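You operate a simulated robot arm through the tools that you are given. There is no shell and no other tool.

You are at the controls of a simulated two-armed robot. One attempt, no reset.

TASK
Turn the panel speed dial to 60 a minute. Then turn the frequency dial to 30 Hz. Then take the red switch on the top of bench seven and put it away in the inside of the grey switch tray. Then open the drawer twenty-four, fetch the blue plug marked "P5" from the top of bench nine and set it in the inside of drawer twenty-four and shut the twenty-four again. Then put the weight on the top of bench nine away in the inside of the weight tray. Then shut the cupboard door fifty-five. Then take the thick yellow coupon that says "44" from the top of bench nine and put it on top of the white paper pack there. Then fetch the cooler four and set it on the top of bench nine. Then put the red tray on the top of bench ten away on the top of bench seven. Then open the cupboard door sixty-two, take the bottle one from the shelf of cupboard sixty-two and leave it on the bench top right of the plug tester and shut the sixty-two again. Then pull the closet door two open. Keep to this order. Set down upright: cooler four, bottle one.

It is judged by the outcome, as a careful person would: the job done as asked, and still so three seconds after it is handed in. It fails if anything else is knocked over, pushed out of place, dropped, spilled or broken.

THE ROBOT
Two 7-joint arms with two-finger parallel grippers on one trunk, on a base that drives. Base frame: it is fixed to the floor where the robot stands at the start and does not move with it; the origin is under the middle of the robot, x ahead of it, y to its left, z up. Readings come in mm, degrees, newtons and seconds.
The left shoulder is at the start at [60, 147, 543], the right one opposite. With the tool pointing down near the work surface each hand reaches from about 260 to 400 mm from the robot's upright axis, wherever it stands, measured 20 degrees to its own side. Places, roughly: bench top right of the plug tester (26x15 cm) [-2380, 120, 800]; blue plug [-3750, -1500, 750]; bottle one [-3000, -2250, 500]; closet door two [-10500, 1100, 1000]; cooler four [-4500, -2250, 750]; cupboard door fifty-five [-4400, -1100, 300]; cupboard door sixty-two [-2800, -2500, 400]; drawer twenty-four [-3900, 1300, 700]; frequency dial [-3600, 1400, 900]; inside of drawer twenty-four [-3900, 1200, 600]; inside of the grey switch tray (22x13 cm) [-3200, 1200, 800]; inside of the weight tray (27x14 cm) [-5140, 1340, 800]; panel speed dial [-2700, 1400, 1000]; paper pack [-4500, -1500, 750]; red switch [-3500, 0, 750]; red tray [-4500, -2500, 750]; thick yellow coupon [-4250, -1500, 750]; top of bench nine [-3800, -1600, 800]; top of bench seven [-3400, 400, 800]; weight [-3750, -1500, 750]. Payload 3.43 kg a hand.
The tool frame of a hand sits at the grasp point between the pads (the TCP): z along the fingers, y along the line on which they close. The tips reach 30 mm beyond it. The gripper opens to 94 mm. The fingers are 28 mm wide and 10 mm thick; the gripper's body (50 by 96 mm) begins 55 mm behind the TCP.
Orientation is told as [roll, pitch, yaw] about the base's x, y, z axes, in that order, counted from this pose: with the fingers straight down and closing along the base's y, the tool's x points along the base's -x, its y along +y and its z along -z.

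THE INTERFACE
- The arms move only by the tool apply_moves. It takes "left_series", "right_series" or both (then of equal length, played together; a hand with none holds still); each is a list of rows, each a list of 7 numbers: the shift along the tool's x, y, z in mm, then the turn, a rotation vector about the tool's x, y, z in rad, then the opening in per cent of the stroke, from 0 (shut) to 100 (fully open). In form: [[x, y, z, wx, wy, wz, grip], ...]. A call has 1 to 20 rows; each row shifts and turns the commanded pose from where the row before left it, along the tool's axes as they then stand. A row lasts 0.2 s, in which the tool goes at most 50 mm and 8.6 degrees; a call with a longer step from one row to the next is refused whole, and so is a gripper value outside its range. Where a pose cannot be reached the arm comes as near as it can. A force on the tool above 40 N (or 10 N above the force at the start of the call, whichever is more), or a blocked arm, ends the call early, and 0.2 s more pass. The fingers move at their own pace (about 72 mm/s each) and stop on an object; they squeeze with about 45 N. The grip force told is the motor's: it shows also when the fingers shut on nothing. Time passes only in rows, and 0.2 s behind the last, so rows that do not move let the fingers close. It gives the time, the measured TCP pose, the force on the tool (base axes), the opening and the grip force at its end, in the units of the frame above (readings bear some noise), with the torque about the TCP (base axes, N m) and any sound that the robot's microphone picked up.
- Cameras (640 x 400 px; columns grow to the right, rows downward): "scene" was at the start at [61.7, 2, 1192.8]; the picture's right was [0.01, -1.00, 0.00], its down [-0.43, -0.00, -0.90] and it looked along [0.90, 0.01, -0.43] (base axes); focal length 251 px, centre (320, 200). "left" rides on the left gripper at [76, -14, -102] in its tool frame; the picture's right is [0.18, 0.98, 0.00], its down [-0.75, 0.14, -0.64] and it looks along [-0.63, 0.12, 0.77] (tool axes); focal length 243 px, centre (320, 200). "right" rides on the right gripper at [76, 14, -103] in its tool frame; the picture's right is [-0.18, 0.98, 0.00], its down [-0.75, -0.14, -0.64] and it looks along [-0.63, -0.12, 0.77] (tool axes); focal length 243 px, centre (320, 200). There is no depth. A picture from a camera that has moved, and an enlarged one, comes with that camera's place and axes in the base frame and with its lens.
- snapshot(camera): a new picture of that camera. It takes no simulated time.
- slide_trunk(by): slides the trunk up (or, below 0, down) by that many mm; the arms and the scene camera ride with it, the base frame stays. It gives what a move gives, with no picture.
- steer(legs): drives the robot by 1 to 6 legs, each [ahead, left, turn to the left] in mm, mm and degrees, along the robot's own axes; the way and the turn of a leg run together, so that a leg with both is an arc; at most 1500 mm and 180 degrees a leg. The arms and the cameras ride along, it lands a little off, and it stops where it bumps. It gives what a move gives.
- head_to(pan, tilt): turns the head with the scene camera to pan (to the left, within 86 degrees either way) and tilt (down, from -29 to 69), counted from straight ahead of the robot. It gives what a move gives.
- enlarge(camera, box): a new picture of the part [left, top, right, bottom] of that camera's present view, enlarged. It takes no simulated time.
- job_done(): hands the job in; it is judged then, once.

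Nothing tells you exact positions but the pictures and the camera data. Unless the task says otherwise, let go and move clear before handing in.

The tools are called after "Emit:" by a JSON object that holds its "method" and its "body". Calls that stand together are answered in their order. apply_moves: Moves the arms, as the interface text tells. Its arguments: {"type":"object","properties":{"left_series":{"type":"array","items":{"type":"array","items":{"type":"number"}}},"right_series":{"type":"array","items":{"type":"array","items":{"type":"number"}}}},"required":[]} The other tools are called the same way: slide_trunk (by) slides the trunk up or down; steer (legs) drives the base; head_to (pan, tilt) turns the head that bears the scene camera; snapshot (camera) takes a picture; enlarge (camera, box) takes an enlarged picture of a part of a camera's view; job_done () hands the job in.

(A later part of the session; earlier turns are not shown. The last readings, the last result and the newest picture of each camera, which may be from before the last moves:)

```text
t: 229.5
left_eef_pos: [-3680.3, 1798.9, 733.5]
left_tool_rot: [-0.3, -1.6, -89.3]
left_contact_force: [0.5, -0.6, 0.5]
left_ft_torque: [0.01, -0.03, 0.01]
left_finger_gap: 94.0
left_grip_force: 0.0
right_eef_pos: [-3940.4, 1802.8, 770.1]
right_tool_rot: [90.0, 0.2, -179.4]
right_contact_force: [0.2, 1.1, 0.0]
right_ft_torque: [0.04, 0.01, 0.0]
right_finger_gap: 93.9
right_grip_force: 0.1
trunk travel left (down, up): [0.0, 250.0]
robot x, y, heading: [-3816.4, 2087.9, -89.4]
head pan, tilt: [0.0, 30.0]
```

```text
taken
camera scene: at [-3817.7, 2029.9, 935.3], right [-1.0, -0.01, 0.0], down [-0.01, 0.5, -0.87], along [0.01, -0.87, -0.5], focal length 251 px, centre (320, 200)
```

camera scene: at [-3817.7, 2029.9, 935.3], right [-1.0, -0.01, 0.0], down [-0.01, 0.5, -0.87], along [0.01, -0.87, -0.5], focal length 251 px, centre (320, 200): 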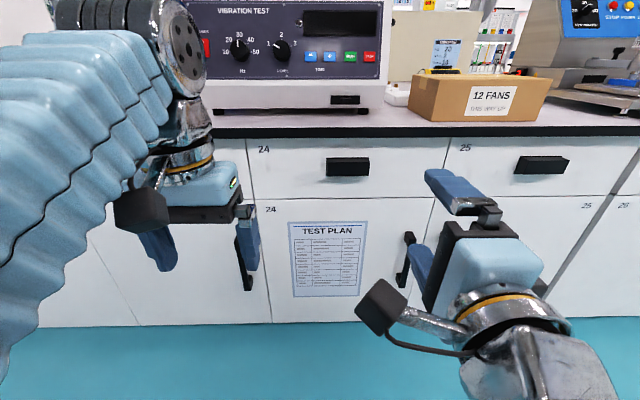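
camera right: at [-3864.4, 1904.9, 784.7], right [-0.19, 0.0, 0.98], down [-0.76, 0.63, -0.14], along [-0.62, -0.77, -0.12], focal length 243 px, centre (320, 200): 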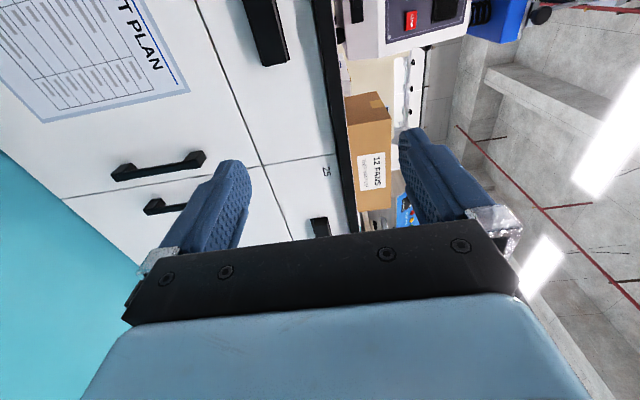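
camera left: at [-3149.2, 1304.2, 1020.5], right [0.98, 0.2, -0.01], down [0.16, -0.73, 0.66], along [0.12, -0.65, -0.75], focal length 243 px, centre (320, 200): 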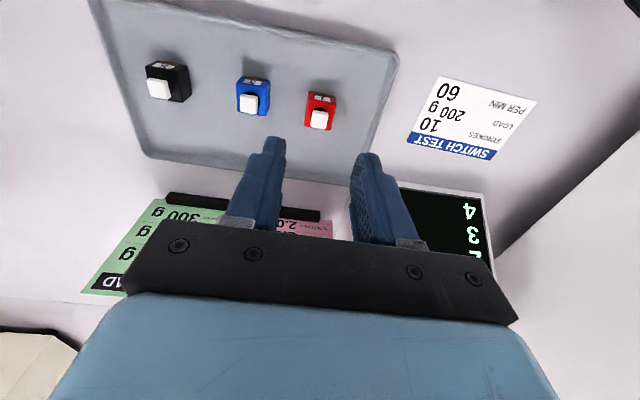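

Emit:
{"method": "apply_moves", "body": {"right_series": [[0, -22, 0, 0, 0, 0, 100], [0, -22, 0, 0, 0, 0, 100], [0, -22, 0, 0, 0, 0, 100], [0, 0, 0, 0, 0, 0, 100]]}}

Emit:
{"method": "steer", "body": {"legs": [[150, 63, -0.5]]}}

Emit:
{"method": "snapshot", "body": {"camera": "right"}}

Emit:
{"method": "snapshot", "body": {"camera": "scene"}}

```text
t: 230.5
left_eef_pos: [-3679.7, 1799.3, 732.8]
left_tool_rot: [-0.3, -1.6, -89.2]
left_contact_force: [-0.2, 0.3, 0.9]
left_ft_torque: [-0.01, 0.01, -0.02]
left_finger_gap: 94.1
left_grip_force: 0.1
right_eef_pos: [-3940.8, 1804.2, 704.2]
right_tool_rot: [90.1, 0.0, -179.4]
right_contact_force: [0.2, -0.7, 0.4]
right_ft_torque: [0.0, -0.01, 0.04]
right_finger_gap: 93.8
right_grip_force: 0.0
trunk travel left (down, up): [0.0, 250.0]
robot x, y, heading: [-3819.8, 2088.8, -89.6]
head pan, tilt: [0.0, 30.0]
```

```text
t: 231.9
left_eef_pos: [-3618.2, 1645.6, 733.5]
left_tool_rot: [-0.3, -1.6, -89.5]
left_contact_force: [0.0, 0.5, -0.3]
left_ft_torque: [0.01, 0.03, -0.01]
left_finger_gap: 93.9
left_grip_force: 0.1
right_eef_pos: [-3879.4, 1651.2, 704.4]
right_tool_rot: [89.9, 0.0, -179.7]
right_contact_force: [-0.2, 0.5, 0.1]
right_ft_torque: [-0.01, 0.01, -0.04]
right_finger_gap: 94.0
right_grip_force: 0.0
trunk travel left (down, up): [0.0, 250.0]
robot x, y, heading: [-3756.4, 1934.2, -89.6]
head pan, tilt: [0.0, 30.0]
```

```text
taken
camera right: at [-3802.5, 1754.2, 718.7], right [-0.18, 0.0, 0.98], down [-0.76, 0.64, -0.14], along [-0.63, -0.77, -0.12], focal length 243 px, centre (320, 200)
```

right: 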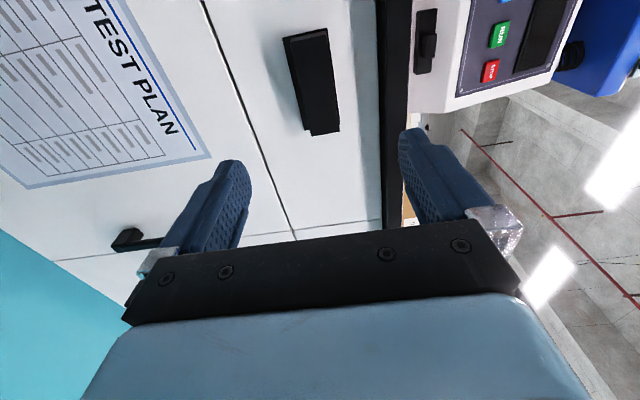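

```text
taken
camera scene: at [-3755.7, 1877.5, 935.3], right [-1.0, -0.01, 0.0], down [0.0, 0.5, -0.87], along [0.01, -0.87, -0.5], focal length 251 px, centre (320, 200)
```

scene: 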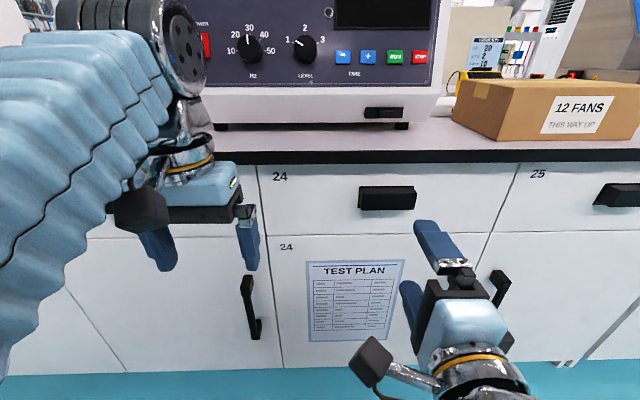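

Emit:
{"method": "apply_moves", "body": {"right_series": [[0, 0, 30, 0, 0, 0, 75], [0, 0, 30, 0, 0, 0, 75], [0, 0, 30, 0, 0, 0, 75], [0, 0, 25, 0, 0, 0, 75], [0, 0, 0, 0, 0, 0, 75]]}}

Emit:
{"method": "snapshot", "body": {"camera": "right"}}

Emit:
{"method": "enlarge", "body": {"camera": "scene", "box": [300, 140, 520, 300]}}

```text
t: 233.1
left_eef_pos: [-3618.0, 1646.5, 733.4]
left_tool_rot: [-0.2, -1.6, -89.6]
left_contact_force: [-0.4, -0.6, -0.3]
left_ft_torque: [-0.01, -0.02, 0.02]
left_finger_gap: 94.1
left_grip_force: 0.1
right_eef_pos: [-3877.3, 1537.4, 703.2]
right_tool_rot: [90.0, 0.0, -179.6]
right_contact_force: [-0.1, 0.4, -0.5]
right_ft_torque: [-0.01, 0.0, -0.01]
right_finger_gap: 70.6
right_grip_force: 0.1
trunk travel left (down, up): [0.0, 250.0]
robot x, y, heading: [-3752.5, 1939.1, -89.9]
head pan, tilt: [0.0, 30.0]
```

```text
taken
camera right: at [-3799.3, 1639.4, 717.8], right [-0.18, 0.0, 0.98], down [-0.76, 0.64, -0.14], along [-0.63, -0.77, -0.12], focal length 243 px, centre (320, 200)
```

right: 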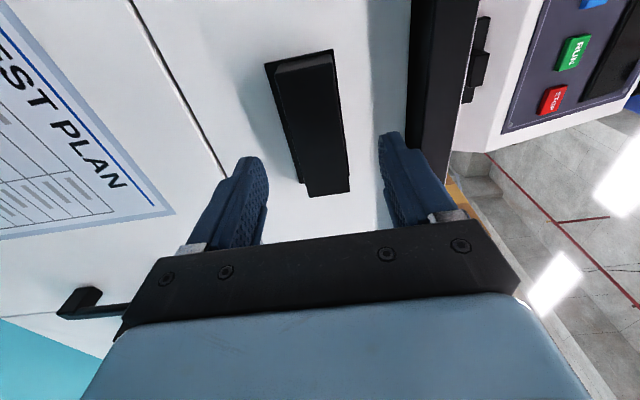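

```text
2.50 times, centred on (410, 220) of scene
camera zoom: at [-3755.7, 1877.5, 935.2], right [-1.0, -0.01, 0.0], down [0.0, 0.5, -0.87], along [0.01, -0.87, -0.5], focal length 627 px, centre (95, 150)
```

zoom: 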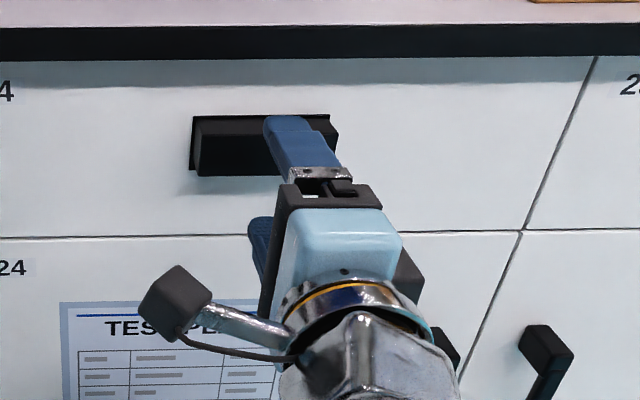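

Emit:
{"method": "apply_moves", "body": {"right_series": [[0, 0, 20, 0, 0, 0, 75], [0, 0, 15, 0, 0, 0, 75], [0, 0, 8, 0, 0, 0, 75], [0, 0, 0, 0, 0, 0, 75]]}}

Emit:
{"method": "snapshot", "body": {"camera": "right"}}

```text
t: 234.1
left_eef_pos: [-3618.6, 1647.3, 732.9]
left_tool_rot: [-0.3, -1.6, -89.5]
left_contact_force: [0.9, 0.2, -0.6]
left_ft_torque: [0.03, 0.0, 0.0]
left_finger_gap: 93.9
left_grip_force: 0.1
right_eef_pos: [-3877.0, 1492.9, 704.9]
right_tool_rot: [90.0, 0.0, -179.6]
right_contact_force: [0.4, 0.0, 0.3]
right_ft_torque: [0.01, -0.02, 0.0]
right_finger_gap: 70.6
right_grip_force: 0.0
trunk travel left (down, up): [0.0, 250.0]
robot x, y, heading: [-3760.9, 1940.3, -89.9]
head pan, tilt: [0.0, 30.0]
```

```text
taken
camera right: at [-3800.2, 1595.4, 719.4], right [-0.18, 0.0, 0.98], down [-0.76, 0.64, -0.14], along [-0.63, -0.77, -0.12], focal length 243 px, centre (320, 200)
```

right: 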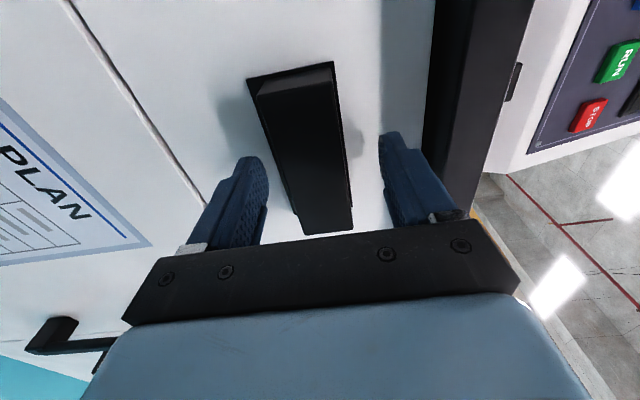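

Emit:
{"method": "apply_moves", "body": {"right_series": [[0, 0, 0, 0, 0, 0, 40], [0, 0, 0, 0, 0, 0, 0], [0, 0, 0, 0, 0, 0, 0], [0, 0, 0, 0, 0, 0, 0]]}}

Emit:
{"method": "snapshot", "body": {"camera": "right"}}

```text
t: 235.1
left_eef_pos: [-3618.9, 1645.1, 732.6]
left_tool_rot: [-0.4, -1.6, -89.5]
left_contact_force: [-0.1, 1.6, 0.9]
left_ft_torque: [-0.03, -0.01, 0.01]
left_finger_gap: 94.1
left_grip_force: 0.0
right_eef_pos: [-3877.0, 1492.5, 701.7]
right_tool_rot: [89.5, 0.0, -179.4]
right_contact_force: [-0.1, 11.9, -30.9]
right_ft_torque: [0.06, 0.19, 0.42]
right_finger_gap: 36.0
right_grip_force: 45.3
trunk travel left (down, up): [0.0, 250.0]
robot x, y, heading: [-3755.2, 1937.3, -89.6]
head pan, tilt: [0.0, 30.0]
```

```text
taken
camera right: at [-3800.4, 1595.2, 716.9], right [-0.18, -0.01, 0.98], down [-0.76, 0.64, -0.14], along [-0.62, -0.77, -0.12], focal length 243 px, centre (320, 200)
```

right: 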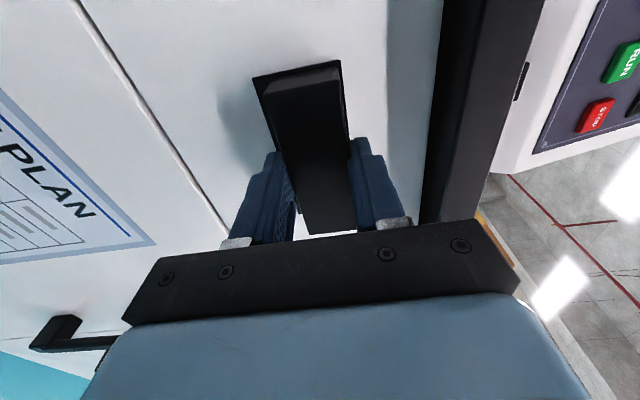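

The handle is gripped. I'll null the vertical load and then pull the drawer by driving backward.

Emit:
{"method": "apply_moves", "body": {"right_series": [[0, -2.5, 0, 0, 0, 0, 0], [0, 0, -10, 0, 0, 0, 0], [0, 0, -15, 0, 0, 0, 0], [0, 0, -15, 0, 0, 0, 0], [0, 0, 0, 0, 0, 0, 0]]}}

Emit:
{"method": "snapshot", "body": {"camera": "right"}}

```text
t: 236.3
left_eef_pos: [-3617.7, 1645.6, 733.2]
left_tool_rot: [-0.4, -1.5, -89.5]
left_contact_force: [0.2, -0.9, -0.4]
left_ft_torque: [0.03, 0.02, 0.06]
left_finger_gap: 93.9
left_grip_force: 0.1
right_eef_pos: [-3877.5, 1533.9, 702.5]
right_tool_rot: [90.0, 0.1, -179.6]
right_contact_force: [6.6, -0.1, -15.7]
right_ft_torque: [-0.1, -0.18, 0.54]
right_finger_gap: 36.3
right_grip_force: 45.1
trunk travel left (down, up): [0.0, 250.0]
robot x, y, heading: [-3756.1, 1935.7, -89.3]
head pan, tilt: [0.0, 30.0]
```

```text
taken
camera right: at [-3801.6, 1635.7, 716.1], right [-0.18, 0.0, 0.98], down [-0.76, 0.64, -0.14], along [-0.63, -0.77, -0.12], focal length 243 px, centre (320, 200)
```

right: 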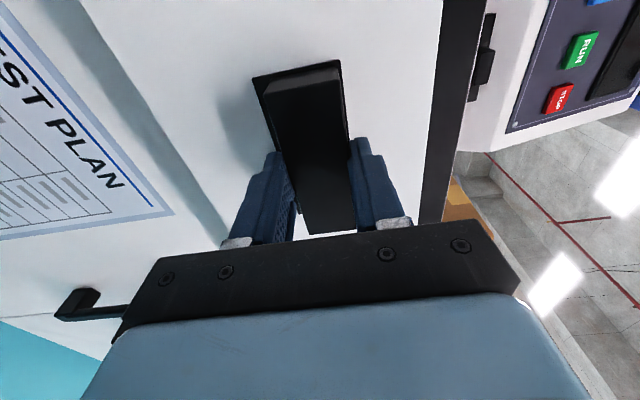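

Emit:
{"method": "steer", "body": {"legs": [[-100, 0, 0]]}}

Emit:
{"method": "steer", "body": {"legs": [[-100, 0, 0]]}}

Emit:
{"method": "snapshot", "body": {"camera": "scene"}}

Emit:
{"method": "snapshot", "body": {"camera": "right"}}

```text
t: 237.5
left_eef_pos: [-3619.5, 1748.2, 733.2]
left_tool_rot: [-0.4, -1.5, -89.5]
left_contact_force: [0.1, 0.3, 0.7]
left_ft_torque: [-0.01, 0.02, 0.04]
left_finger_gap: 94.1
left_grip_force: 0.0
right_eef_pos: [-3880.6, 1636.1, 701.7]
right_tool_rot: [90.1, 0.0, -179.8]
right_contact_force: [-17.8, -0.9, -7.1]
right_ft_torque: [0.25, 1.41, -0.88]
right_finger_gap: 35.5
right_grip_force: 45.4
trunk travel left (down, up): [0.0, 250.0]
robot x, y, heading: [-3753.2, 2040.1, -89.5]
head pan, tilt: [0.0, 30.0]
```

```text
t: 238.6
left_eef_pos: [-3621.4, 1849.8, 734.0]
left_tool_rot: [-0.2, -1.6, -89.5]
left_contact_force: [-0.6, -0.1, -0.5]
left_ft_torque: [0.0, 0.02, -0.02]
left_finger_gap: 93.9
left_grip_force: 0.2
right_eef_pos: [-3884.4, 1736.1, 701.1]
right_tool_rot: [90.0, 0.3, 180.0]
right_contact_force: [-33.7, -2.7, -1.9]
right_ft_torque: [0.02, 1.27, -0.91]
right_finger_gap: 35.7
right_grip_force: 45.6
trunk travel left (down, up): [0.0, 250.0]
robot x, y, heading: [-3758.5, 2141.9, -89.5]
head pan, tilt: [0.0, 30.0]
```

```text
taken
camera scene: at [-3759.1, 2080.7, 935.3], right [-1.0, -0.01, 0.0], down [0.0, 0.5, -0.87], along [0.01, -0.87, -0.5], focal length 251 px, centre (320, 200)
```

scene: 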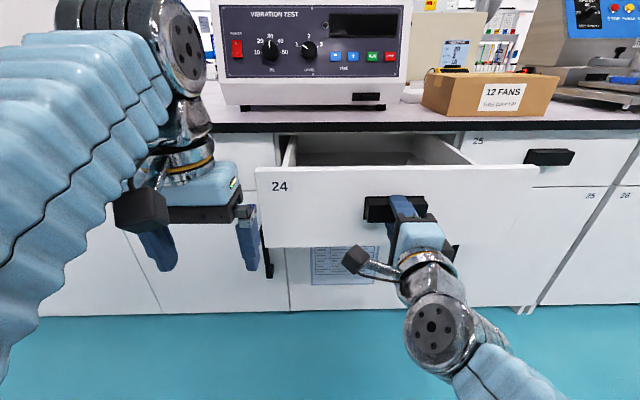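

```text
taken
camera right: at [-3806.8, 1837.8, 716.3], right [-0.19, 0.0, 0.98], down [-0.75, 0.64, -0.15], along [-0.63, -0.77, -0.12], focal length 243 px, centre (320, 200)
```

right: 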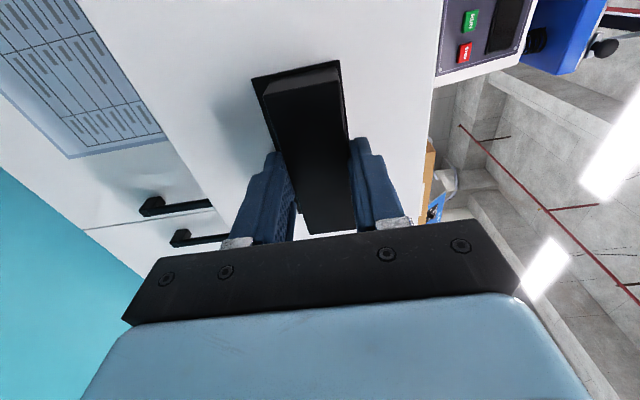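

Drawer 24 is open about 243 mm. I'll release the handle and back away.

Emit:
{"method": "apply_moves", "body": {"right_series": [[-3, 0, 0, 0, 0, 0, 0], [0, 0, 0, 0, 0, 0, 50], [0, 0, 0, 0, 0, 0, 75], [0, 0, 0, 0, 0, 0, 75], [0, 0, -25, 0, 0, 0, 75], [0, 0, -35, 0, 0, 0, 75], [0, 0, -35, 0, 0, 0, 75], [0, 0, 0, 0, 0, 0, 75]]}}

Emit:
{"method": "snapshot", "body": {"camera": "scene"}}

```text
t: 240.4
left_eef_pos: [-3620.2, 1849.4, 734.4]
left_tool_rot: [-0.4, -1.6, -89.5]
left_contact_force: [-0.2, -0.5, 0.1]
left_ft_torque: [0.0, 0.01, 0.02]
left_finger_gap: 93.9
left_grip_force: 0.0
right_eef_pos: [-3883.9, 1826.8, 700.7]
right_tool_rot: [90.2, 0.1, 179.9]
right_contact_force: [-0.8, -0.4, 1.0]
right_ft_torque: [0.0, 0.03, 0.02]
right_finger_gap: 70.4
right_grip_force: 0.1
trunk travel left (down, up): [0.0, 250.0]
robot x, y, heading: [-3758.3, 2139.0, -89.5]
head pan, tilt: [0.0, 30.0]
```

```text
taken
camera scene: at [-3757.5, 2080.8, 935.2], right [-1.0, -0.01, 0.0], down [0.0, 0.5, -0.87], along [0.01, -0.87, -0.5], focal length 251 px, centre (320, 200)
```

scene: 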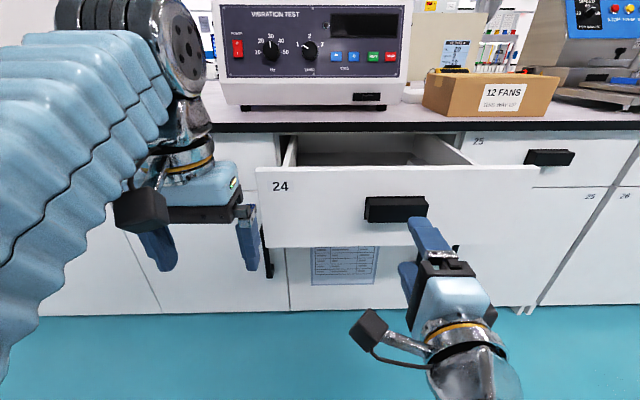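

Emit:
{"method": "steer", "body": {"legs": [[-150, 0, 0]]}}

Emit:
{"method": "apply_moves", "body": {"right_series": [[0, 10, 0, 0, 0, -0.1428, 100], [0, 0, 0, 0, 0, -0.1428, 100], [0, 0, 0, 0, 0, -0.1428, 100], [0, 0, 0, 0, 0, -0.1428, 100], [0, 0, 0, 0, 0, -0.1428, 100], [0, 0, 0, 0, 0, -0.1428, 100], [0, 0, 0, 0, 0, -0.1428, 100], [0, 0, 0, 0, 0, -0.1428, 100], [0, 0, 0, 0, 0, -0.1428, 100], [0, 0, 0, 0, 0, -0.1428, 100], [0, 0, 0, 0, 0, -0.1428, 100], [0, 0, 0, 0, 0, 0, 100]]}}

Emit:
{"method": "apply_moves", "body": {"right_series": [[0, 0, 0, 0, 0.1428, 0, 100], [0, 0, 0, 0, 0.1428, 0, 100], [0, 0, 0, 0, 0.1428, 0, 100], [0, 0, 0, 0, 0.1428, 0, 100], [0, 0, 0, 0, 0.1428, 0, 100], [0, 0, 0, 0, 0.1428, 0, 100], [0, 0, 0, 0, 0.1428, 0, 100], [0, 0, 0, 0, 0.1428, 0, 100], [0, 0, 0, 0, 0.1428, 0, 100], [0, 0, 0, 0, 0.1428, 0, 100], [0, 0, 0, 0, 0.1428, 0, 100], [0, 0, 0, 0, 0, 0, 100]]}}

Emit:
{"method": "slide_trunk", "body": {"by": 250}}

Emit:
{"method": "snapshot", "body": {"camera": "scene"}}

```text
t: 241.8
left_eef_pos: [-3620.0, 1999.4, 734.3]
left_tool_rot: [-0.4, -1.6, -89.4]
left_contact_force: [0.1, 0.0, 1.4]
left_ft_torque: [0.02, 0.01, 0.0]
left_finger_gap: 93.8
left_grip_force: 0.2
right_eef_pos: [-3885.4, 1976.8, 701.5]
right_tool_rot: [90.0, 0.1, -179.9]
right_contact_force: [-0.4, -0.2, 0.1]
right_ft_torque: [0.02, 0.03, 0.02]
right_finger_gap: 70.4
right_grip_force: 0.1
trunk travel left (down, up): [0.0, 250.0]
robot x, y, heading: [-3755.1, 2288.5, -89.4]
head pan, tilt: [0.0, 30.0]
```

```text
t: 244.4
left_eef_pos: [-3619.6, 1998.7, 733.6]
left_tool_rot: [-0.4, -1.6, -89.3]
left_contact_force: [0.3, 0.9, 0.2]
left_ft_torque: [0.0, 0.02, -0.02]
left_finger_gap: 94.0
left_grip_force: 0.0
right_eef_pos: [-3885.7, 1978.5, 710.3]
right_tool_rot: [151.7, -90.0, 118.2]
right_contact_force: [-0.7, -0.4, -0.5]
right_ft_torque: [-0.02, 0.02, -0.02]
right_finger_gap: 94.1
right_grip_force: 0.0
trunk travel left (down, up): [0.0, 250.0]
robot x, y, heading: [-3759.6, 2292.1, -89.5]
head pan, tilt: [0.0, 30.0]
```

```text
t: 247.0
left_eef_pos: [-3621.3, 2000.0, 732.9]
left_tool_rot: [-0.3, -1.5, -89.4]
left_contact_force: [0.5, -0.3, 0.2]
left_ft_torque: [0.0, -0.01, -0.01]
left_finger_gap: 94.1
left_grip_force: 0.0
right_eef_pos: [-3884.6, 1977.7, 711.8]
right_tool_rot: [0.2, -0.1, -90.0]
right_contact_force: [-0.3, -0.2, 0.6]
right_ft_torque: [-0.04, -0.02, -0.02]
right_finger_gap: 94.3
right_grip_force: 0.1
trunk travel left (down, up): [0.0, 250.0]
robot x, y, heading: [-3756.5, 2289.2, -89.4]
head pan, tilt: [0.0, 30.0]
```

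```text
t: 249.6
left_eef_pos: [-3620.2, 1999.6, 983.6]
left_tool_rot: [-0.4, -1.6, -89.3]
left_contact_force: [0.4, 0.0, -0.2]
left_ft_torque: [0.0, 0.03, -0.01]
left_finger_gap: 93.9
left_grip_force: 0.0
right_eef_pos: [-3886.3, 1977.3, 963.7]
right_tool_rot: [0.2, 0.0, -90.0]
right_contact_force: [-0.4, -0.6, -0.4]
right_ft_torque: [-0.03, 0.02, -0.03]
right_finger_gap: 94.0
right_grip_force: 0.1
trunk travel left (down, up): [-250.0, 0.0]
robot x, y, heading: [-3760.5, 2291.9, -89.3]
head pan, tilt: [0.0, 30.0]
```

```text
taken
camera scene: at [-3758.7, 2230.9, 1185.2], right [-1.0, -0.01, 0.0], down [0.0, 0.5, -0.87], along [0.01, -0.87, -0.5], focal length 251 px, centre (320, 200)
```

scene: 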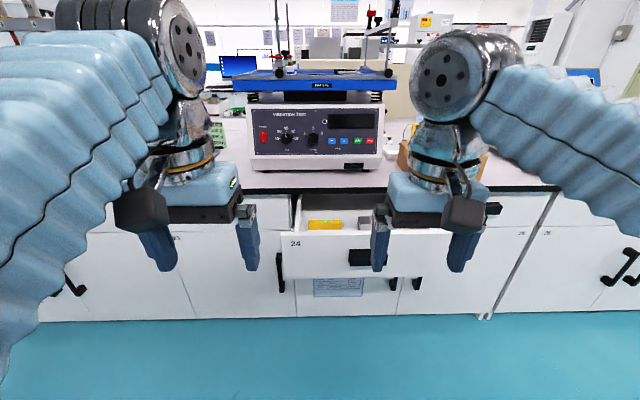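

Emit:
{"method": "enlarge", "body": {"camera": "scene", "box": [270, 185, 400, 285]}}

Emit:
{"method": "head_to", "body": {"pan": -60, "tilt": 10}}

Emit:
{"method": "snapshot", "body": {"camera": "scene"}}

```text
4.00 times, centred on (335, 235) of scene
camera zoom: at [-3758.7, 2230.9, 1185.2], right [-1.0, -0.01, 0.0], down [0.0, 0.5, -0.87], along [0.01, -0.87, -0.5], focal length 1003 px, centre (260, 60)
```

zoom: 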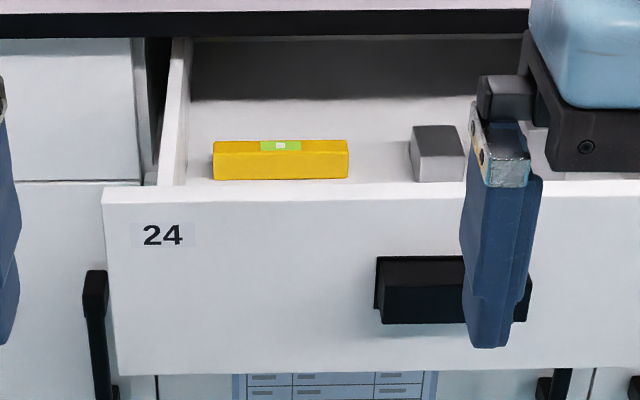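

```text
t: 250.9
left_eef_pos: [-3619.6, 1999.6, 982.5]
left_tool_rot: [-0.4, -1.6, -89.5]
left_contact_force: [-0.3, 0.7, 0.0]
left_ft_torque: [0.03, 0.0, 0.02]
left_finger_gap: 94.2
left_grip_force: 0.1
right_eef_pos: [-3885.8, 1976.9, 961.4]
right_tool_rot: [0.3, -0.2, -90.0]
right_contact_force: [-0.1, -0.4, -0.6]
right_ft_torque: [0.0, 0.02, -0.01]
right_finger_gap: 94.1
right_grip_force: 0.1
trunk travel left (down, up): [-250.0, 0.0]
robot x, y, heading: [-3754.8, 2289.9, -89.8]
head pan, tilt: [-60.0, 10.0]
```

```text
taken
camera scene: at [-3839.6, 2274.0, 1217.6], right [-0.51, 0.86, 0.0], down [0.15, 0.09, -0.98], along [-0.85, -0.5, -0.17], focal length 251 px, centre (320, 200)
```

scene: 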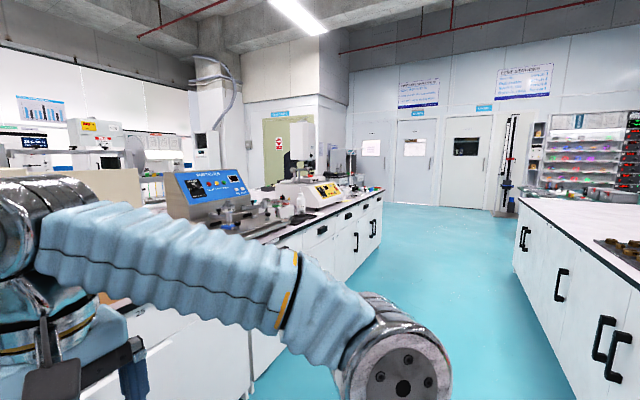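

The drawer holds a yellow level and a grey block, with room at its right side. Now to bench nine: I'll return around the near end of the island, still facing -y.

Emit:
{"method": "steer", "body": {"legs": [[0, 1050, 0], [0, 1050, 0], [1420, 0, 0], [1400, 0, 0]]}}

```text
t: 274.3
left_eef_pos: [-1575.7, -796.4, 982.9]
left_tool_rot: [-0.3, -1.6, -90.9]
left_contact_force: [-0.1, -0.4, 0.0]
left_ft_torque: [-0.03, -0.02, -0.01]
left_finger_gap: 94.1
left_grip_force: 0.1
right_eef_pos: [-1840.0, -812.3, 961.1]
right_tool_rot: [0.2, -0.1, -91.4]
right_contact_force: [-0.4, -0.1, 0.1]
right_ft_torque: [-0.01, -0.03, -0.03]
right_finger_gap: 94.3
right_grip_force: 0.0
trunk travel left (down, up): [-250.0, 0.0]
robot x, y, heading: [-1707.2, -506.3, -91.1]
head pan, tilt: [-60.0, 10.0]
```

Emit:
{"method": "steer", "body": {"legs": [[60, -970, 1.1], [20, -970, 0]]}}

Emit:
{"method": "head_to", "body": {"pan": 0, "tilt": 25}}

Emit:
{"method": "snapshot", "body": {"camera": "scene"}}

Emit:
{"method": "head_to", "body": {"pan": -35, "tilt": 25}}

Emit:
{"method": "snapshot", "body": {"camera": "scene"}}

```text
t: 284.1
left_eef_pos: [-3526.0, -877.7, 982.5]
left_tool_rot: [-0.4, -1.6, -88.7]
left_contact_force: [0.5, 0.1, 0.1]
left_ft_torque: [0.0, -0.01, 0.0]
left_finger_gap: 93.9
left_grip_force: 0.1
right_eef_pos: [-3790.1, -902.5, 960.9]
right_tool_rot: [0.1, -0.1, -89.4]
right_contact_force: [-0.1, -0.2, -0.2]
right_ft_torque: [-0.03, -0.03, -0.03]
right_finger_gap: 93.9
right_grip_force: 0.0
trunk travel left (down, up): [-250.0, 0.0]
robot x, y, heading: [-3667.2, -587.8, -88.7]
head pan, tilt: [-60.0, 10.0]
```

```text
t: 285.4
left_eef_pos: [-3525.9, -876.6, 983.0]
left_tool_rot: [-0.5, -1.6, -88.7]
left_contact_force: [0.0, 0.1, 0.3]
left_ft_torque: [0.01, 0.0, 0.01]
left_finger_gap: 94.2
left_grip_force: 0.1
right_eef_pos: [-3790.2, -901.8, 961.0]
right_tool_rot: [0.2, -0.1, -89.2]
right_contact_force: [-0.1, -0.4, 0.1]
right_ft_torque: [-0.02, 0.01, -0.04]
right_finger_gap: 93.9
right_grip_force: 0.1
trunk travel left (down, up): [-250.0, 0.0]
robot x, y, heading: [-3669.5, -590.4, -88.6]
head pan, tilt: [0.0, 25.0]
```

```text
taken
camera scene: at [-3666.3, -649.3, 1193.2], right [-1.0, -0.02, 0.0], down [-0.01, 0.42, -0.91], along [0.02, -0.91, -0.42], focal length 251 px, centre (320, 200)
```

scene: 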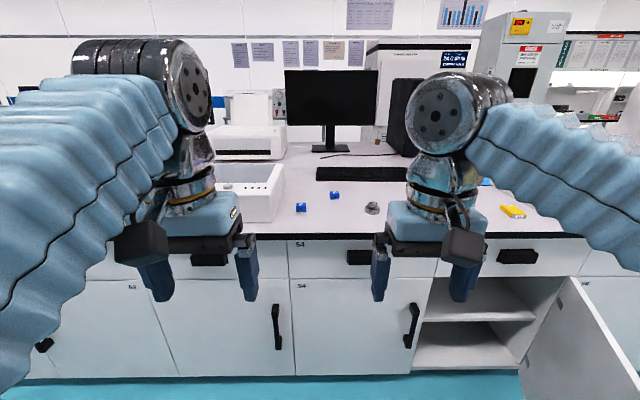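

```text
t: 286.4
left_eef_pos: [-3524.7, -878.7, 982.0]
left_tool_rot: [-0.4, -1.5, -88.7]
left_contact_force: [0.1, -0.2, 0.3]
left_ft_torque: [0.02, -0.02, 0.0]
left_finger_gap: 93.9
left_grip_force: 0.0
right_eef_pos: [-3789.4, -902.6, 960.9]
right_tool_rot: [0.2, -0.1, -89.3]
right_contact_force: [-0.2, -0.6, 0.0]
right_ft_torque: [0.0, -0.01, -0.03]
right_finger_gap: 94.1
right_grip_force: 0.0
trunk travel left (down, up): [-250.0, 0.0]
robot x, y, heading: [-3667.2, -589.5, -88.3]
head pan, tilt: [-35.0, 25.0]
```

```text
taken
camera scene: at [-3719.4, -633.8, 1193.2], right [-0.83, 0.56, 0.0], down [0.23, 0.35, -0.91], along [-0.5, -0.75, -0.42], focal length 251 px, centre (320, 200)
```

scene: 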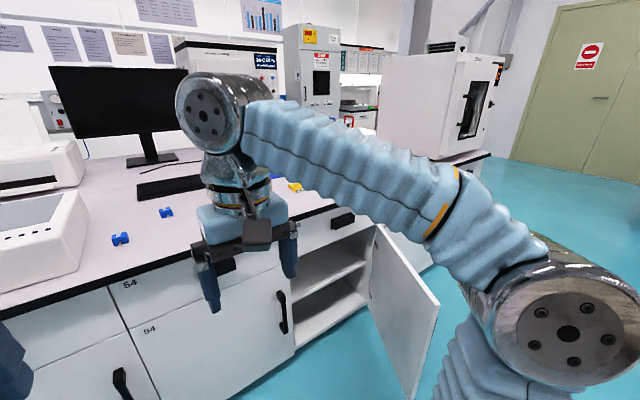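

Emit:
{"method": "head_to", "body": {"pan": 0, "tilt": 25}}

Emit:
{"method": "enlarge", "body": {"camera": "scene", "box": [270, 170, 400, 250]}}

Emit:
{"method": "enlarge", "body": {"camera": "scene", "box": [285, 180, 350, 225]}}

Emit:
{"method": "slide_trunk", "body": {"by": -150}}

Emit:
{"method": "enlarge", "body": {"camera": "scene", "box": [270, 120, 400, 200]}}

Emit:
{"method": "snapshot", "body": {"camera": "scene"}}

```text
t: 287.5
left_eef_pos: [-3524.3, -876.8, 982.3]
left_tool_rot: [-0.5, -1.5, -88.7]
left_contact_force: [0.5, -0.2, -0.2]
left_ft_torque: [-0.01, 0.02, 0.04]
left_finger_gap: 94.1
left_grip_force: 0.1
right_eef_pos: [-3788.9, -902.8, 960.9]
right_tool_rot: [0.3, -0.1, -89.4]
right_contact_force: [0.6, 0.3, -0.4]
right_ft_torque: [0.0, -0.01, 0.0]
right_finger_gap: 94.0
right_grip_force: 0.0
trunk travel left (down, up): [-250.0, 0.0]
robot x, y, heading: [-3669.5, -587.4, -88.7]
head pan, tilt: [0.0, 25.0]
```

```text
4.92 times, centred on (335, 210) of scene
camera zoom: at [-3666.3, -649.3, 1193.2], right [-1.0, -0.02, 0.0], down [-0.01, 0.42, -0.91], along [0.02, -0.91, -0.42], focal length 1234 px, centre (246, 151)
```

zoom: 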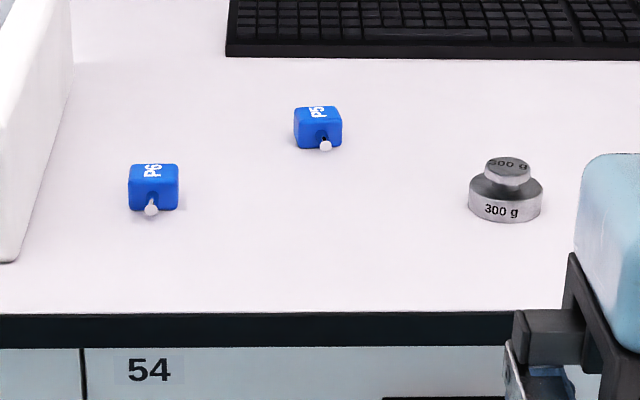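

```text
8.89 times, centred on (318, 202) of scene
camera zoom: at [-3666.3, -649.3, 1193.2], right [-1.0, -0.02, 0.0], down [-0.01, 0.42, -0.91], along [0.02, -0.91, -0.42], focal length 2228 px, centre (342, 178)
```

zoom: 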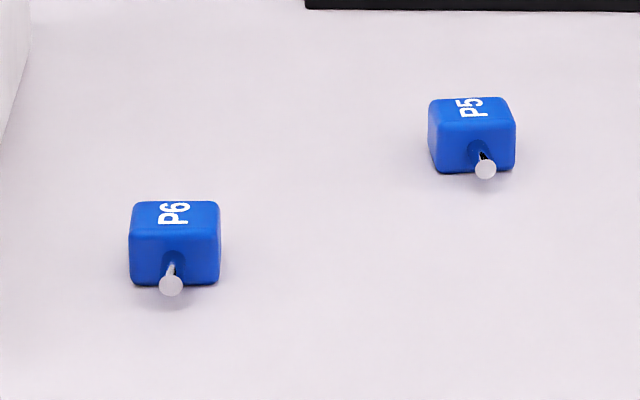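

```text
t: 289.2
left_eef_pos: [-3525.5, -877.0, 833.6]
left_tool_rot: [-0.4, -1.6, -88.7]
left_contact_force: [-0.4, 0.2, -0.4]
left_ft_torque: [-0.01, 0.0, 0.01]
left_finger_gap: 94.0
left_grip_force: 0.0
right_eef_pos: [-3789.5, -903.2, 812.6]
right_tool_rot: [0.3, -0.1, -89.2]
right_contact_force: [-0.2, 0.3, -0.7]
right_ft_torque: [0.0, -0.01, 0.0]
right_finger_gap: 94.0
right_grip_force: 0.0
trunk travel left (down, up): [-100.0, 150.0]
robot x, y, heading: [-3666.6, -588.6, -89.1]
head pan, tilt: [0.0, 25.0]
```

```text
4.92 times, centred on (335, 160) of scene
camera zoom: at [-3666.3, -649.3, 1043.3], right [-1.0, -0.02, 0.0], down [-0.01, 0.42, -0.91], along [0.02, -0.91, -0.42], focal length 1234 px, centre (246, 397)
```

zoom: 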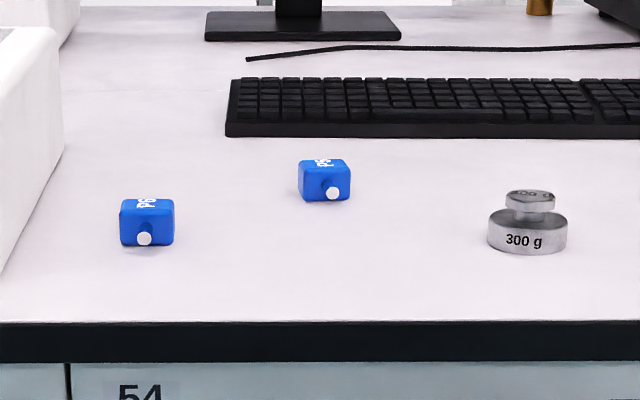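

```text
taken
camera scene: at [-3666.3, -649.3, 1043.3], right [-1.0, -0.02, 0.0], down [-0.01, 0.42, -0.91], along [0.02, -0.91, -0.42], focal length 251 px, centre (320, 200)
```

scene: 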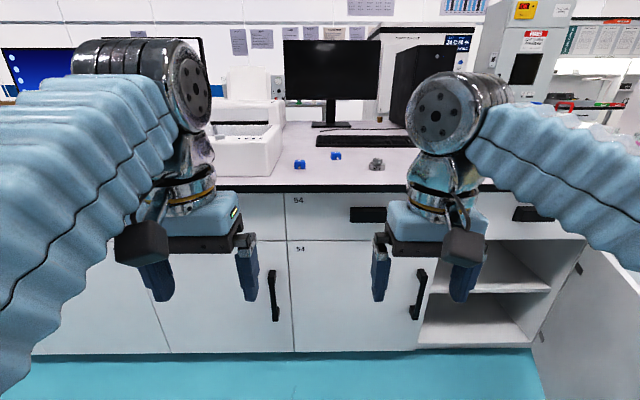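

P5 is the farther blue plug at about (-3702, -1510); P6 is the nearer one to avoid. Bench nine's edge is at y≈-1266, and door 55 swings out near x=-4312. I'll stand at about (-3842, -1030) and use the left hand.

Emit:
{"method": "slide_trunk", "body": {"by": 150}}

Emit:
{"method": "steer", "body": {"legs": [[420, -183, -1.1]]}}

Emit:
{"method": "head_to", "body": {"pan": 0, "tilt": 35}}

Emit:
{"method": "snapshot", "body": {"camera": "scene"}}

Emit:
{"method": "snapshot", "body": {"camera": "left"}}

```text
t: 291.0
left_eef_pos: [-3525.0, -875.9, 981.7]
left_tool_rot: [-0.5, -1.6, -88.7]
left_contact_force: [-0.3, 0.4, 0.2]
left_ft_torque: [-0.01, 0.0, -0.01]
left_finger_gap: 94.0
left_grip_force: 0.1
right_eef_pos: [-3789.6, -902.0, 961.2]
right_tool_rot: [0.2, 0.0, -89.3]
right_contact_force: [-0.1, 0.0, -0.6]
right_ft_torque: [0.0, 0.02, -0.01]
right_finger_gap: 94.2
right_grip_force: 0.2
trunk travel left (down, up): [-250.0, 0.0]
robot x, y, heading: [-3664.2, -582.8, -88.8]
head pan, tilt: [0.0, 25.0]
```

```text
t: 293.7
left_eef_pos: [-3712.7, -1296.5, 984.2]
left_tool_rot: [-0.4, -1.7, -90.0]
left_contact_force: [0.3, -0.1, 0.0]
left_ft_torque: [0.0, 0.01, -0.03]
left_finger_gap: 93.9
left_grip_force: 0.1
right_eef_pos: [-3976.4, -1315.7, 960.8]
right_tool_rot: [0.2, -0.1, -90.5]
right_contact_force: [-0.2, 1.4, 0.2]
right_ft_torque: [-0.01, 0.0, 0.02]
right_finger_gap: 94.0
right_grip_force: 0.1
trunk travel left (down, up): [-250.0, 0.0]
robot x, y, heading: [-3846.4, -1005.6, -89.9]
head pan, tilt: [0.0, 25.0]
```

```text
t: 294.4
left_eef_pos: [-3712.3, -1295.6, 982.3]
left_tool_rot: [-0.5, -1.6, -90.0]
left_contact_force: [0.4, 0.1, 0.3]
left_ft_torque: [-0.01, 0.02, -0.01]
left_finger_gap: 93.8
left_grip_force: 0.0
right_eef_pos: [-3977.5, -1316.0, 961.1]
right_tool_rot: [0.2, -0.1, -90.6]
right_contact_force: [0.6, 0.2, -0.9]
right_ft_torque: [-0.01, 0.01, 0.0]
right_finger_gap: 93.9
right_grip_force: 0.1
trunk travel left (down, up): [-250.0, 0.0]
robot x, y, heading: [-3852.0, -1002.7, -90.1]
head pan, tilt: [0.0, 35.0]
```

```text
taken
camera scene: at [-3848.6, -1061.6, 1177.5], right [-1.0, 0.0, 0.0], down [0.0, 0.57, -0.82], along [0.0, -0.82, -0.57], focal length 251 px, centre (320, 200)
```

scene: 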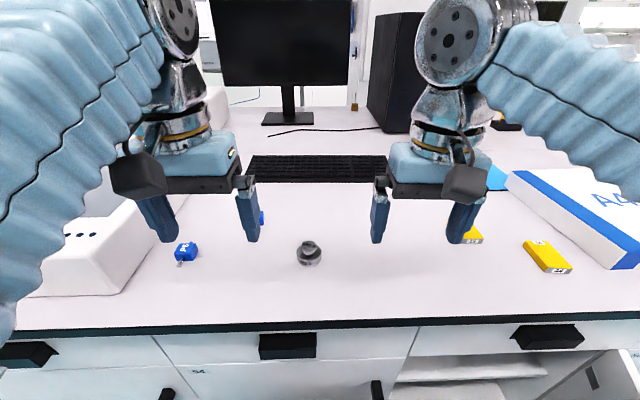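

```text
taken
camera left: at [-3727.2, -1216.7, 1083.2], right [0.98, 0.18, -0.01], down [0.15, -0.74, 0.66], along [0.11, -0.65, -0.75], focal length 243 px, centre (320, 200)
```

left: 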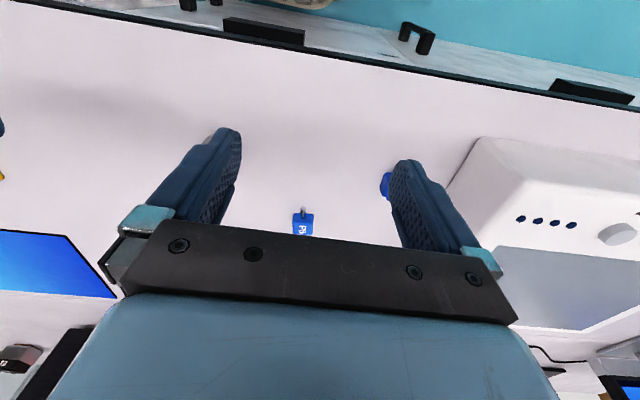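

Emit:
{"method": "apply_moves", "body": {"left_series": [[-42, 1.8, 10, 0, 0, 0, 100], [-42, 1.8, 12, 0, 0, 0, 100], [-42, 1.8, 12, 0, 0, 0, 100], [-42, 1.8, 14, 0, 0, 0, 100], [-42, 1.8, 14, 0, 0, 0, 100], [0, 0, 25, 0, 0, 0, 100], [0, 0, 25, 0, 0, 0, 100], [0, 0, 0, 0, 0, 0, 100]]}}

Emit:
{"method": "snapshot", "body": {"camera": "left"}}

```text
t: 296.2
left_eef_pos: [-3700.7, -1506.6, 873.7]
left_tool_rot: [-0.4, -1.6, -90.0]
left_contact_force: [-0.5, -0.9, -0.3]
left_ft_torque: [-0.01, -0.04, -0.01]
left_finger_gap: 93.9
left_grip_force: 0.0
right_eef_pos: [-3976.8, -1316.1, 961.2]
right_tool_rot: [0.2, -0.2, -90.6]
right_contact_force: [0.8, 0.3, 0.1]
right_ft_torque: [0.0, 0.01, 0.03]
right_finger_gap: 93.9
right_grip_force: 0.1
trunk travel left (down, up): [-250.0, 0.0]
robot x, y, heading: [-3847.3, -1002.9, -90.1]
head pan, tilt: [0.0, 35.0]
```

```text
taken
camera left: at [-3715.8, -1425.8, 974.0], right [0.98, 0.18, -0.01], down [0.15, -0.74, 0.66], along [0.11, -0.65, -0.75], focal length 243 px, centre (320, 200)
```

left: 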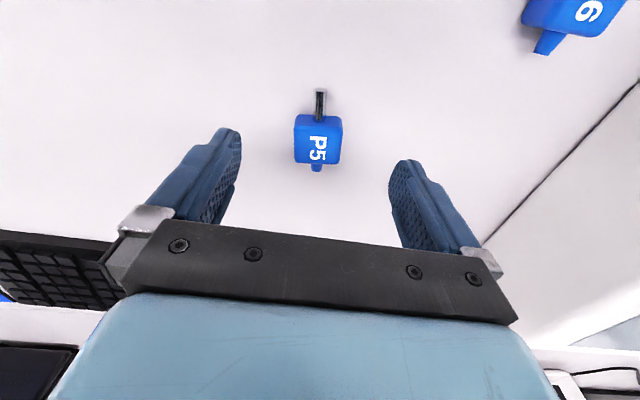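

Emit:
{"method": "apply_moves", "body": {"left_series": [[-1, -1, 15, 0, 0, 0, 100], [0, 0, 15, 0, 0, 0, 100], [0, 0, 8, 0, 0, 0, 100], [0, 0, 0, 0, 0, 0, 60], [0, 0, 0, 0, 0, 0, 0], [0, 0, 0, 0, 0, 0, 0], [0, 0, 0, 0, 0, 0, 0]]}}

Emit:
{"method": "snapshot", "body": {"camera": "left"}}

```text
t: 297.8
left_eef_pos: [-3704.6, -1511.2, 837.7]
left_tool_rot: [-0.4, -1.6, -89.9]
left_contact_force: [-0.7, 0.1, 0.4]
left_ft_torque: [0.01, 0.0, -0.01]
left_finger_gap: 32.4
left_grip_force: 45.0
right_eef_pos: [-3977.7, -1315.8, 961.3]
right_tool_rot: [0.2, -0.1, -90.6]
right_contact_force: [-0.5, -0.1, -1.0]
right_ft_torque: [0.01, -0.02, 0.0]
right_finger_gap: 94.0
right_grip_force: 0.2
trunk travel left (down, up): [-250.0, 0.0]
robot x, y, heading: [-3852.1, -1004.9, -90.4]
head pan, tilt: [0.0, 35.0]
```

```text
taken
camera left: at [-3719.1, -1431.5, 937.8], right [0.98, 0.18, -0.01], down [0.15, -0.74, 0.66], along [0.11, -0.65, -0.75], focal length 243 px, centre (320, 200)
```

left: 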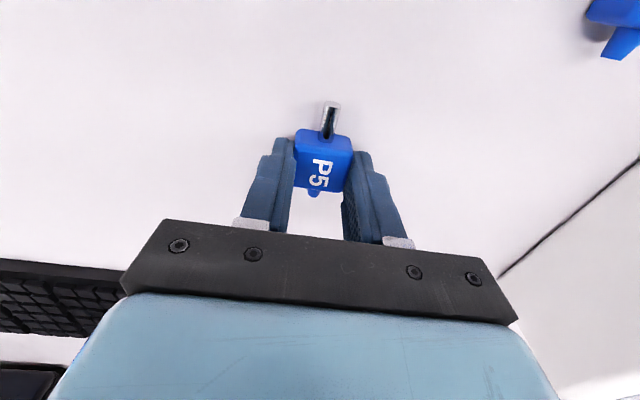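

P5 is held. I'll lift and retract, then drive back to drawer 24.

Emit:
{"method": "apply_moves", "body": {"left_series": [[0, 0, -25, 0, 0, 0, 0], [0, 0, -25, 0, 0, 0, 0], [42, 0, -15, 0, 0, 0, 0], [42, 0, -15, 0, 0, 0, 0], [42, 0, -15, 0, 0, 0, 0], [42, 0, -20, 0, 0, 0, 0], [42, 0, -20, 0, 0, 0, 0], [0, 0, -8, 0, 0, 0, 0], [0, 0, 0, 0, 0, 0, 0]]}}

Emit:
{"method": "steer", "body": {"legs": [[-440, 0, 0]]}}

Emit:
{"method": "head_to", "body": {"pan": -15, "tilt": 25}}

Emit:
{"method": "snapshot", "body": {"camera": "scene"}}

Emit:
{"method": "enlarge", "body": {"camera": "scene", "box": [250, 160, 420, 260]}}

```text
t: 299.8
left_eef_pos: [-3704.0, -1296.2, 976.4]
left_tool_rot: [-0.3, -1.6, -89.8]
left_contact_force: [0.7, -0.1, 0.5]
left_ft_torque: [-0.05, 0.0, -0.02]
left_finger_gap: 32.4
left_grip_force: 45.2
right_eef_pos: [-3977.8, -1315.8, 962.4]
right_tool_rot: [0.2, -0.1, -90.6]
right_contact_force: [0.3, 0.6, 0.2]
right_ft_torque: [0.0, 0.01, 0.02]
right_finger_gap: 93.8
right_grip_force: 0.1
trunk travel left (down, up): [-250.0, 0.0]
robot x, y, heading: [-3848.1, -1002.2, -90.2]
head pan, tilt: [0.0, 35.0]
```

```text
t: 302.5
left_eef_pos: [-3703.0, -861.2, 976.3]
left_tool_rot: [-0.4, -1.6, -90.1]
left_contact_force: [0.6, -0.5, -0.4]
left_ft_torque: [-0.01, -0.03, -0.05]
left_finger_gap: 32.4
left_grip_force: 45.1
right_eef_pos: [-3977.0, -881.4, 961.4]
right_tool_rot: [0.2, -0.1, -90.7]
right_contact_force: [-0.3, -0.9, 0.2]
right_ft_torque: [0.02, 0.01, 0.02]
right_finger_gap: 94.1
right_grip_force: 0.1
trunk travel left (down, up): [-250.0, 0.0]
robot x, y, heading: [-3850.8, -568.7, -90.2]
head pan, tilt: [0.0, 35.0]
```

```text
t: 303.2
left_eef_pos: [-3702.7, -861.1, 977.3]
left_tool_rot: [-0.4, -1.5, -90.1]
left_contact_force: [0.3, -1.1, -0.2]
left_ft_torque: [-0.02, -0.02, -0.05]
left_finger_gap: 32.4
left_grip_force: 45.0
right_eef_pos: [-3978.1, -881.3, 961.5]
right_tool_rot: [0.2, -0.1, -90.8]
right_contact_force: [-0.8, -0.2, 0.6]
right_ft_torque: [0.03, -0.01, 0.01]
right_finger_gap: 93.8
right_grip_force: 0.0
trunk travel left (down, up): [-250.0, 0.0]
robot x, y, heading: [-3845.6, -566.4, -90.2]
head pan, tilt: [-15.0, 25.0]
```

```text
taken
camera scene: at [-3871.6, -627.3, 1193.2], right [-0.97, 0.26, 0.0], down [0.11, 0.41, -0.91], along [-0.24, -0.87, -0.42], focal length 251 px, centre (320, 200)
```

scene: 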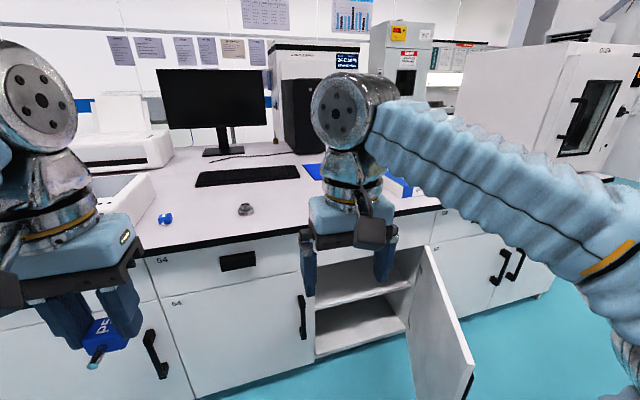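

```text
3.76 times, centred on (335, 210) of scene
camera zoom: at [-3871.6, -627.3, 1193.2], right [-0.97, 0.26, 0.0], down [0.11, 0.41, -0.91], along [-0.24, -0.87, -0.42], focal length 944 px, centre (264, 162)
```

zoom: 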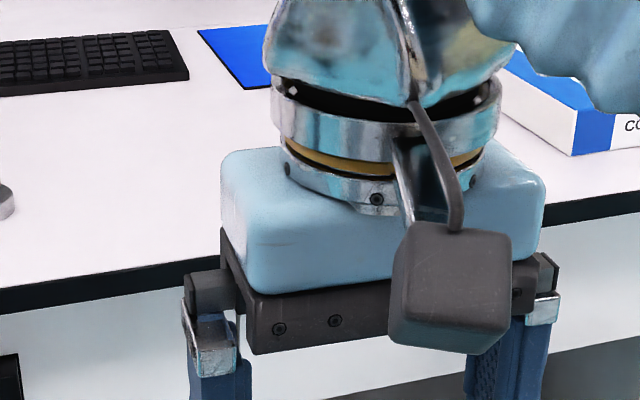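

Now driving back round to the +y aisle with P5 in the left hand.

Emit:
{"method": "steer", "body": {"legs": [[0, 1080, 0], [0, 1080, 0], [-1400, 0, 0], [-1400, 0, 0]]}}

```text
t: 327.2
left_eef_pos: [-1480.9, 1913.1, 977.2]
left_tool_rot: [-0.4, -1.5, -88.2]
left_contact_force: [0.0, 0.4, -0.2]
left_ft_torque: [-0.02, 0.0, -0.01]
left_finger_gap: 32.2
left_grip_force: 45.4
right_eef_pos: [-1754.1, 1884.2, 961.2]
right_tool_rot: [0.2, -0.2, -88.8]
right_contact_force: [-0.3, 0.5, 0.0]
right_ft_torque: [-0.02, -0.01, -0.02]
right_finger_gap: 94.0
right_grip_force: 0.1
trunk travel left (down, up): [-250.0, 0.0]
robot x, y, heading: [-1632.8, 2196.9, -88.2]
head pan, tilt: [-15.0, 25.0]
```

Emit:
{"method": "steer", "body": {"legs": [[-30, -1230, -1.8], [0, -1200, 0]]}}

Emit:
{"method": "head_to", "body": {"pan": 0, "tilt": 40}}

Emit:
{"method": "snapshot", "body": {"camera": "scene"}}

```text
t: 339.4
left_eef_pos: [-3988.2, 1897.6, 977.8]
left_tool_rot: [-0.4, -1.6, -90.7]
left_contact_force: [0.0, -0.2, 0.1]
left_ft_torque: [0.0, -0.01, -0.01]
left_finger_gap: 32.6
left_grip_force: 44.8
right_eef_pos: [-4262.6, 1882.9, 961.4]
right_tool_rot: [0.3, -0.1, -91.3]
right_contact_force: [-0.5, 0.2, 0.6]
right_ft_torque: [0.02, -0.02, 0.03]
right_finger_gap: 94.0
right_grip_force: 0.1
trunk travel left (down, up): [-250.0, 0.0]
robot x, y, heading: [-4128.8, 2191.0, -90.8]
head pan, tilt: [-15.0, 25.0]
```

```text
t: 340.1
left_eef_pos: [-3988.8, 1898.6, 976.2]
left_tool_rot: [-0.3, -1.6, -90.6]
left_contact_force: [0.2, 0.9, 0.4]
left_ft_torque: [-0.01, 0.01, 0.01]
left_finger_gap: 32.3
left_grip_force: 44.8
right_eef_pos: [-4262.7, 1882.0, 960.9]
right_tool_rot: [0.2, -0.1, -91.4]
right_contact_force: [0.2, 0.5, 0.2]
right_ft_torque: [0.03, -0.01, 0.04]
right_finger_gap: 93.9
right_grip_force: 0.1
trunk travel left (down, up): [-250.0, 0.0]
robot x, y, heading: [-4126.2, 2191.8, -91.0]
head pan, tilt: [0.0, 40.0]
```

```text
taken
camera scene: at [-4130.1, 2137.3, 1170.0], right [-1.0, 0.01, 0.0], down [0.01, 0.64, -0.77], along [-0.01, -0.77, -0.64], focal length 251 px, centre (320, 200)
```

scene: 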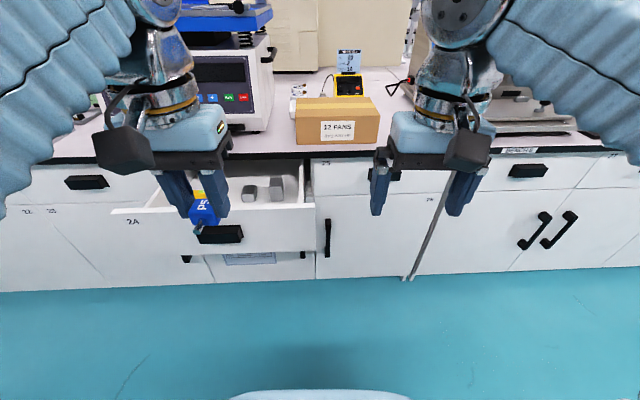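

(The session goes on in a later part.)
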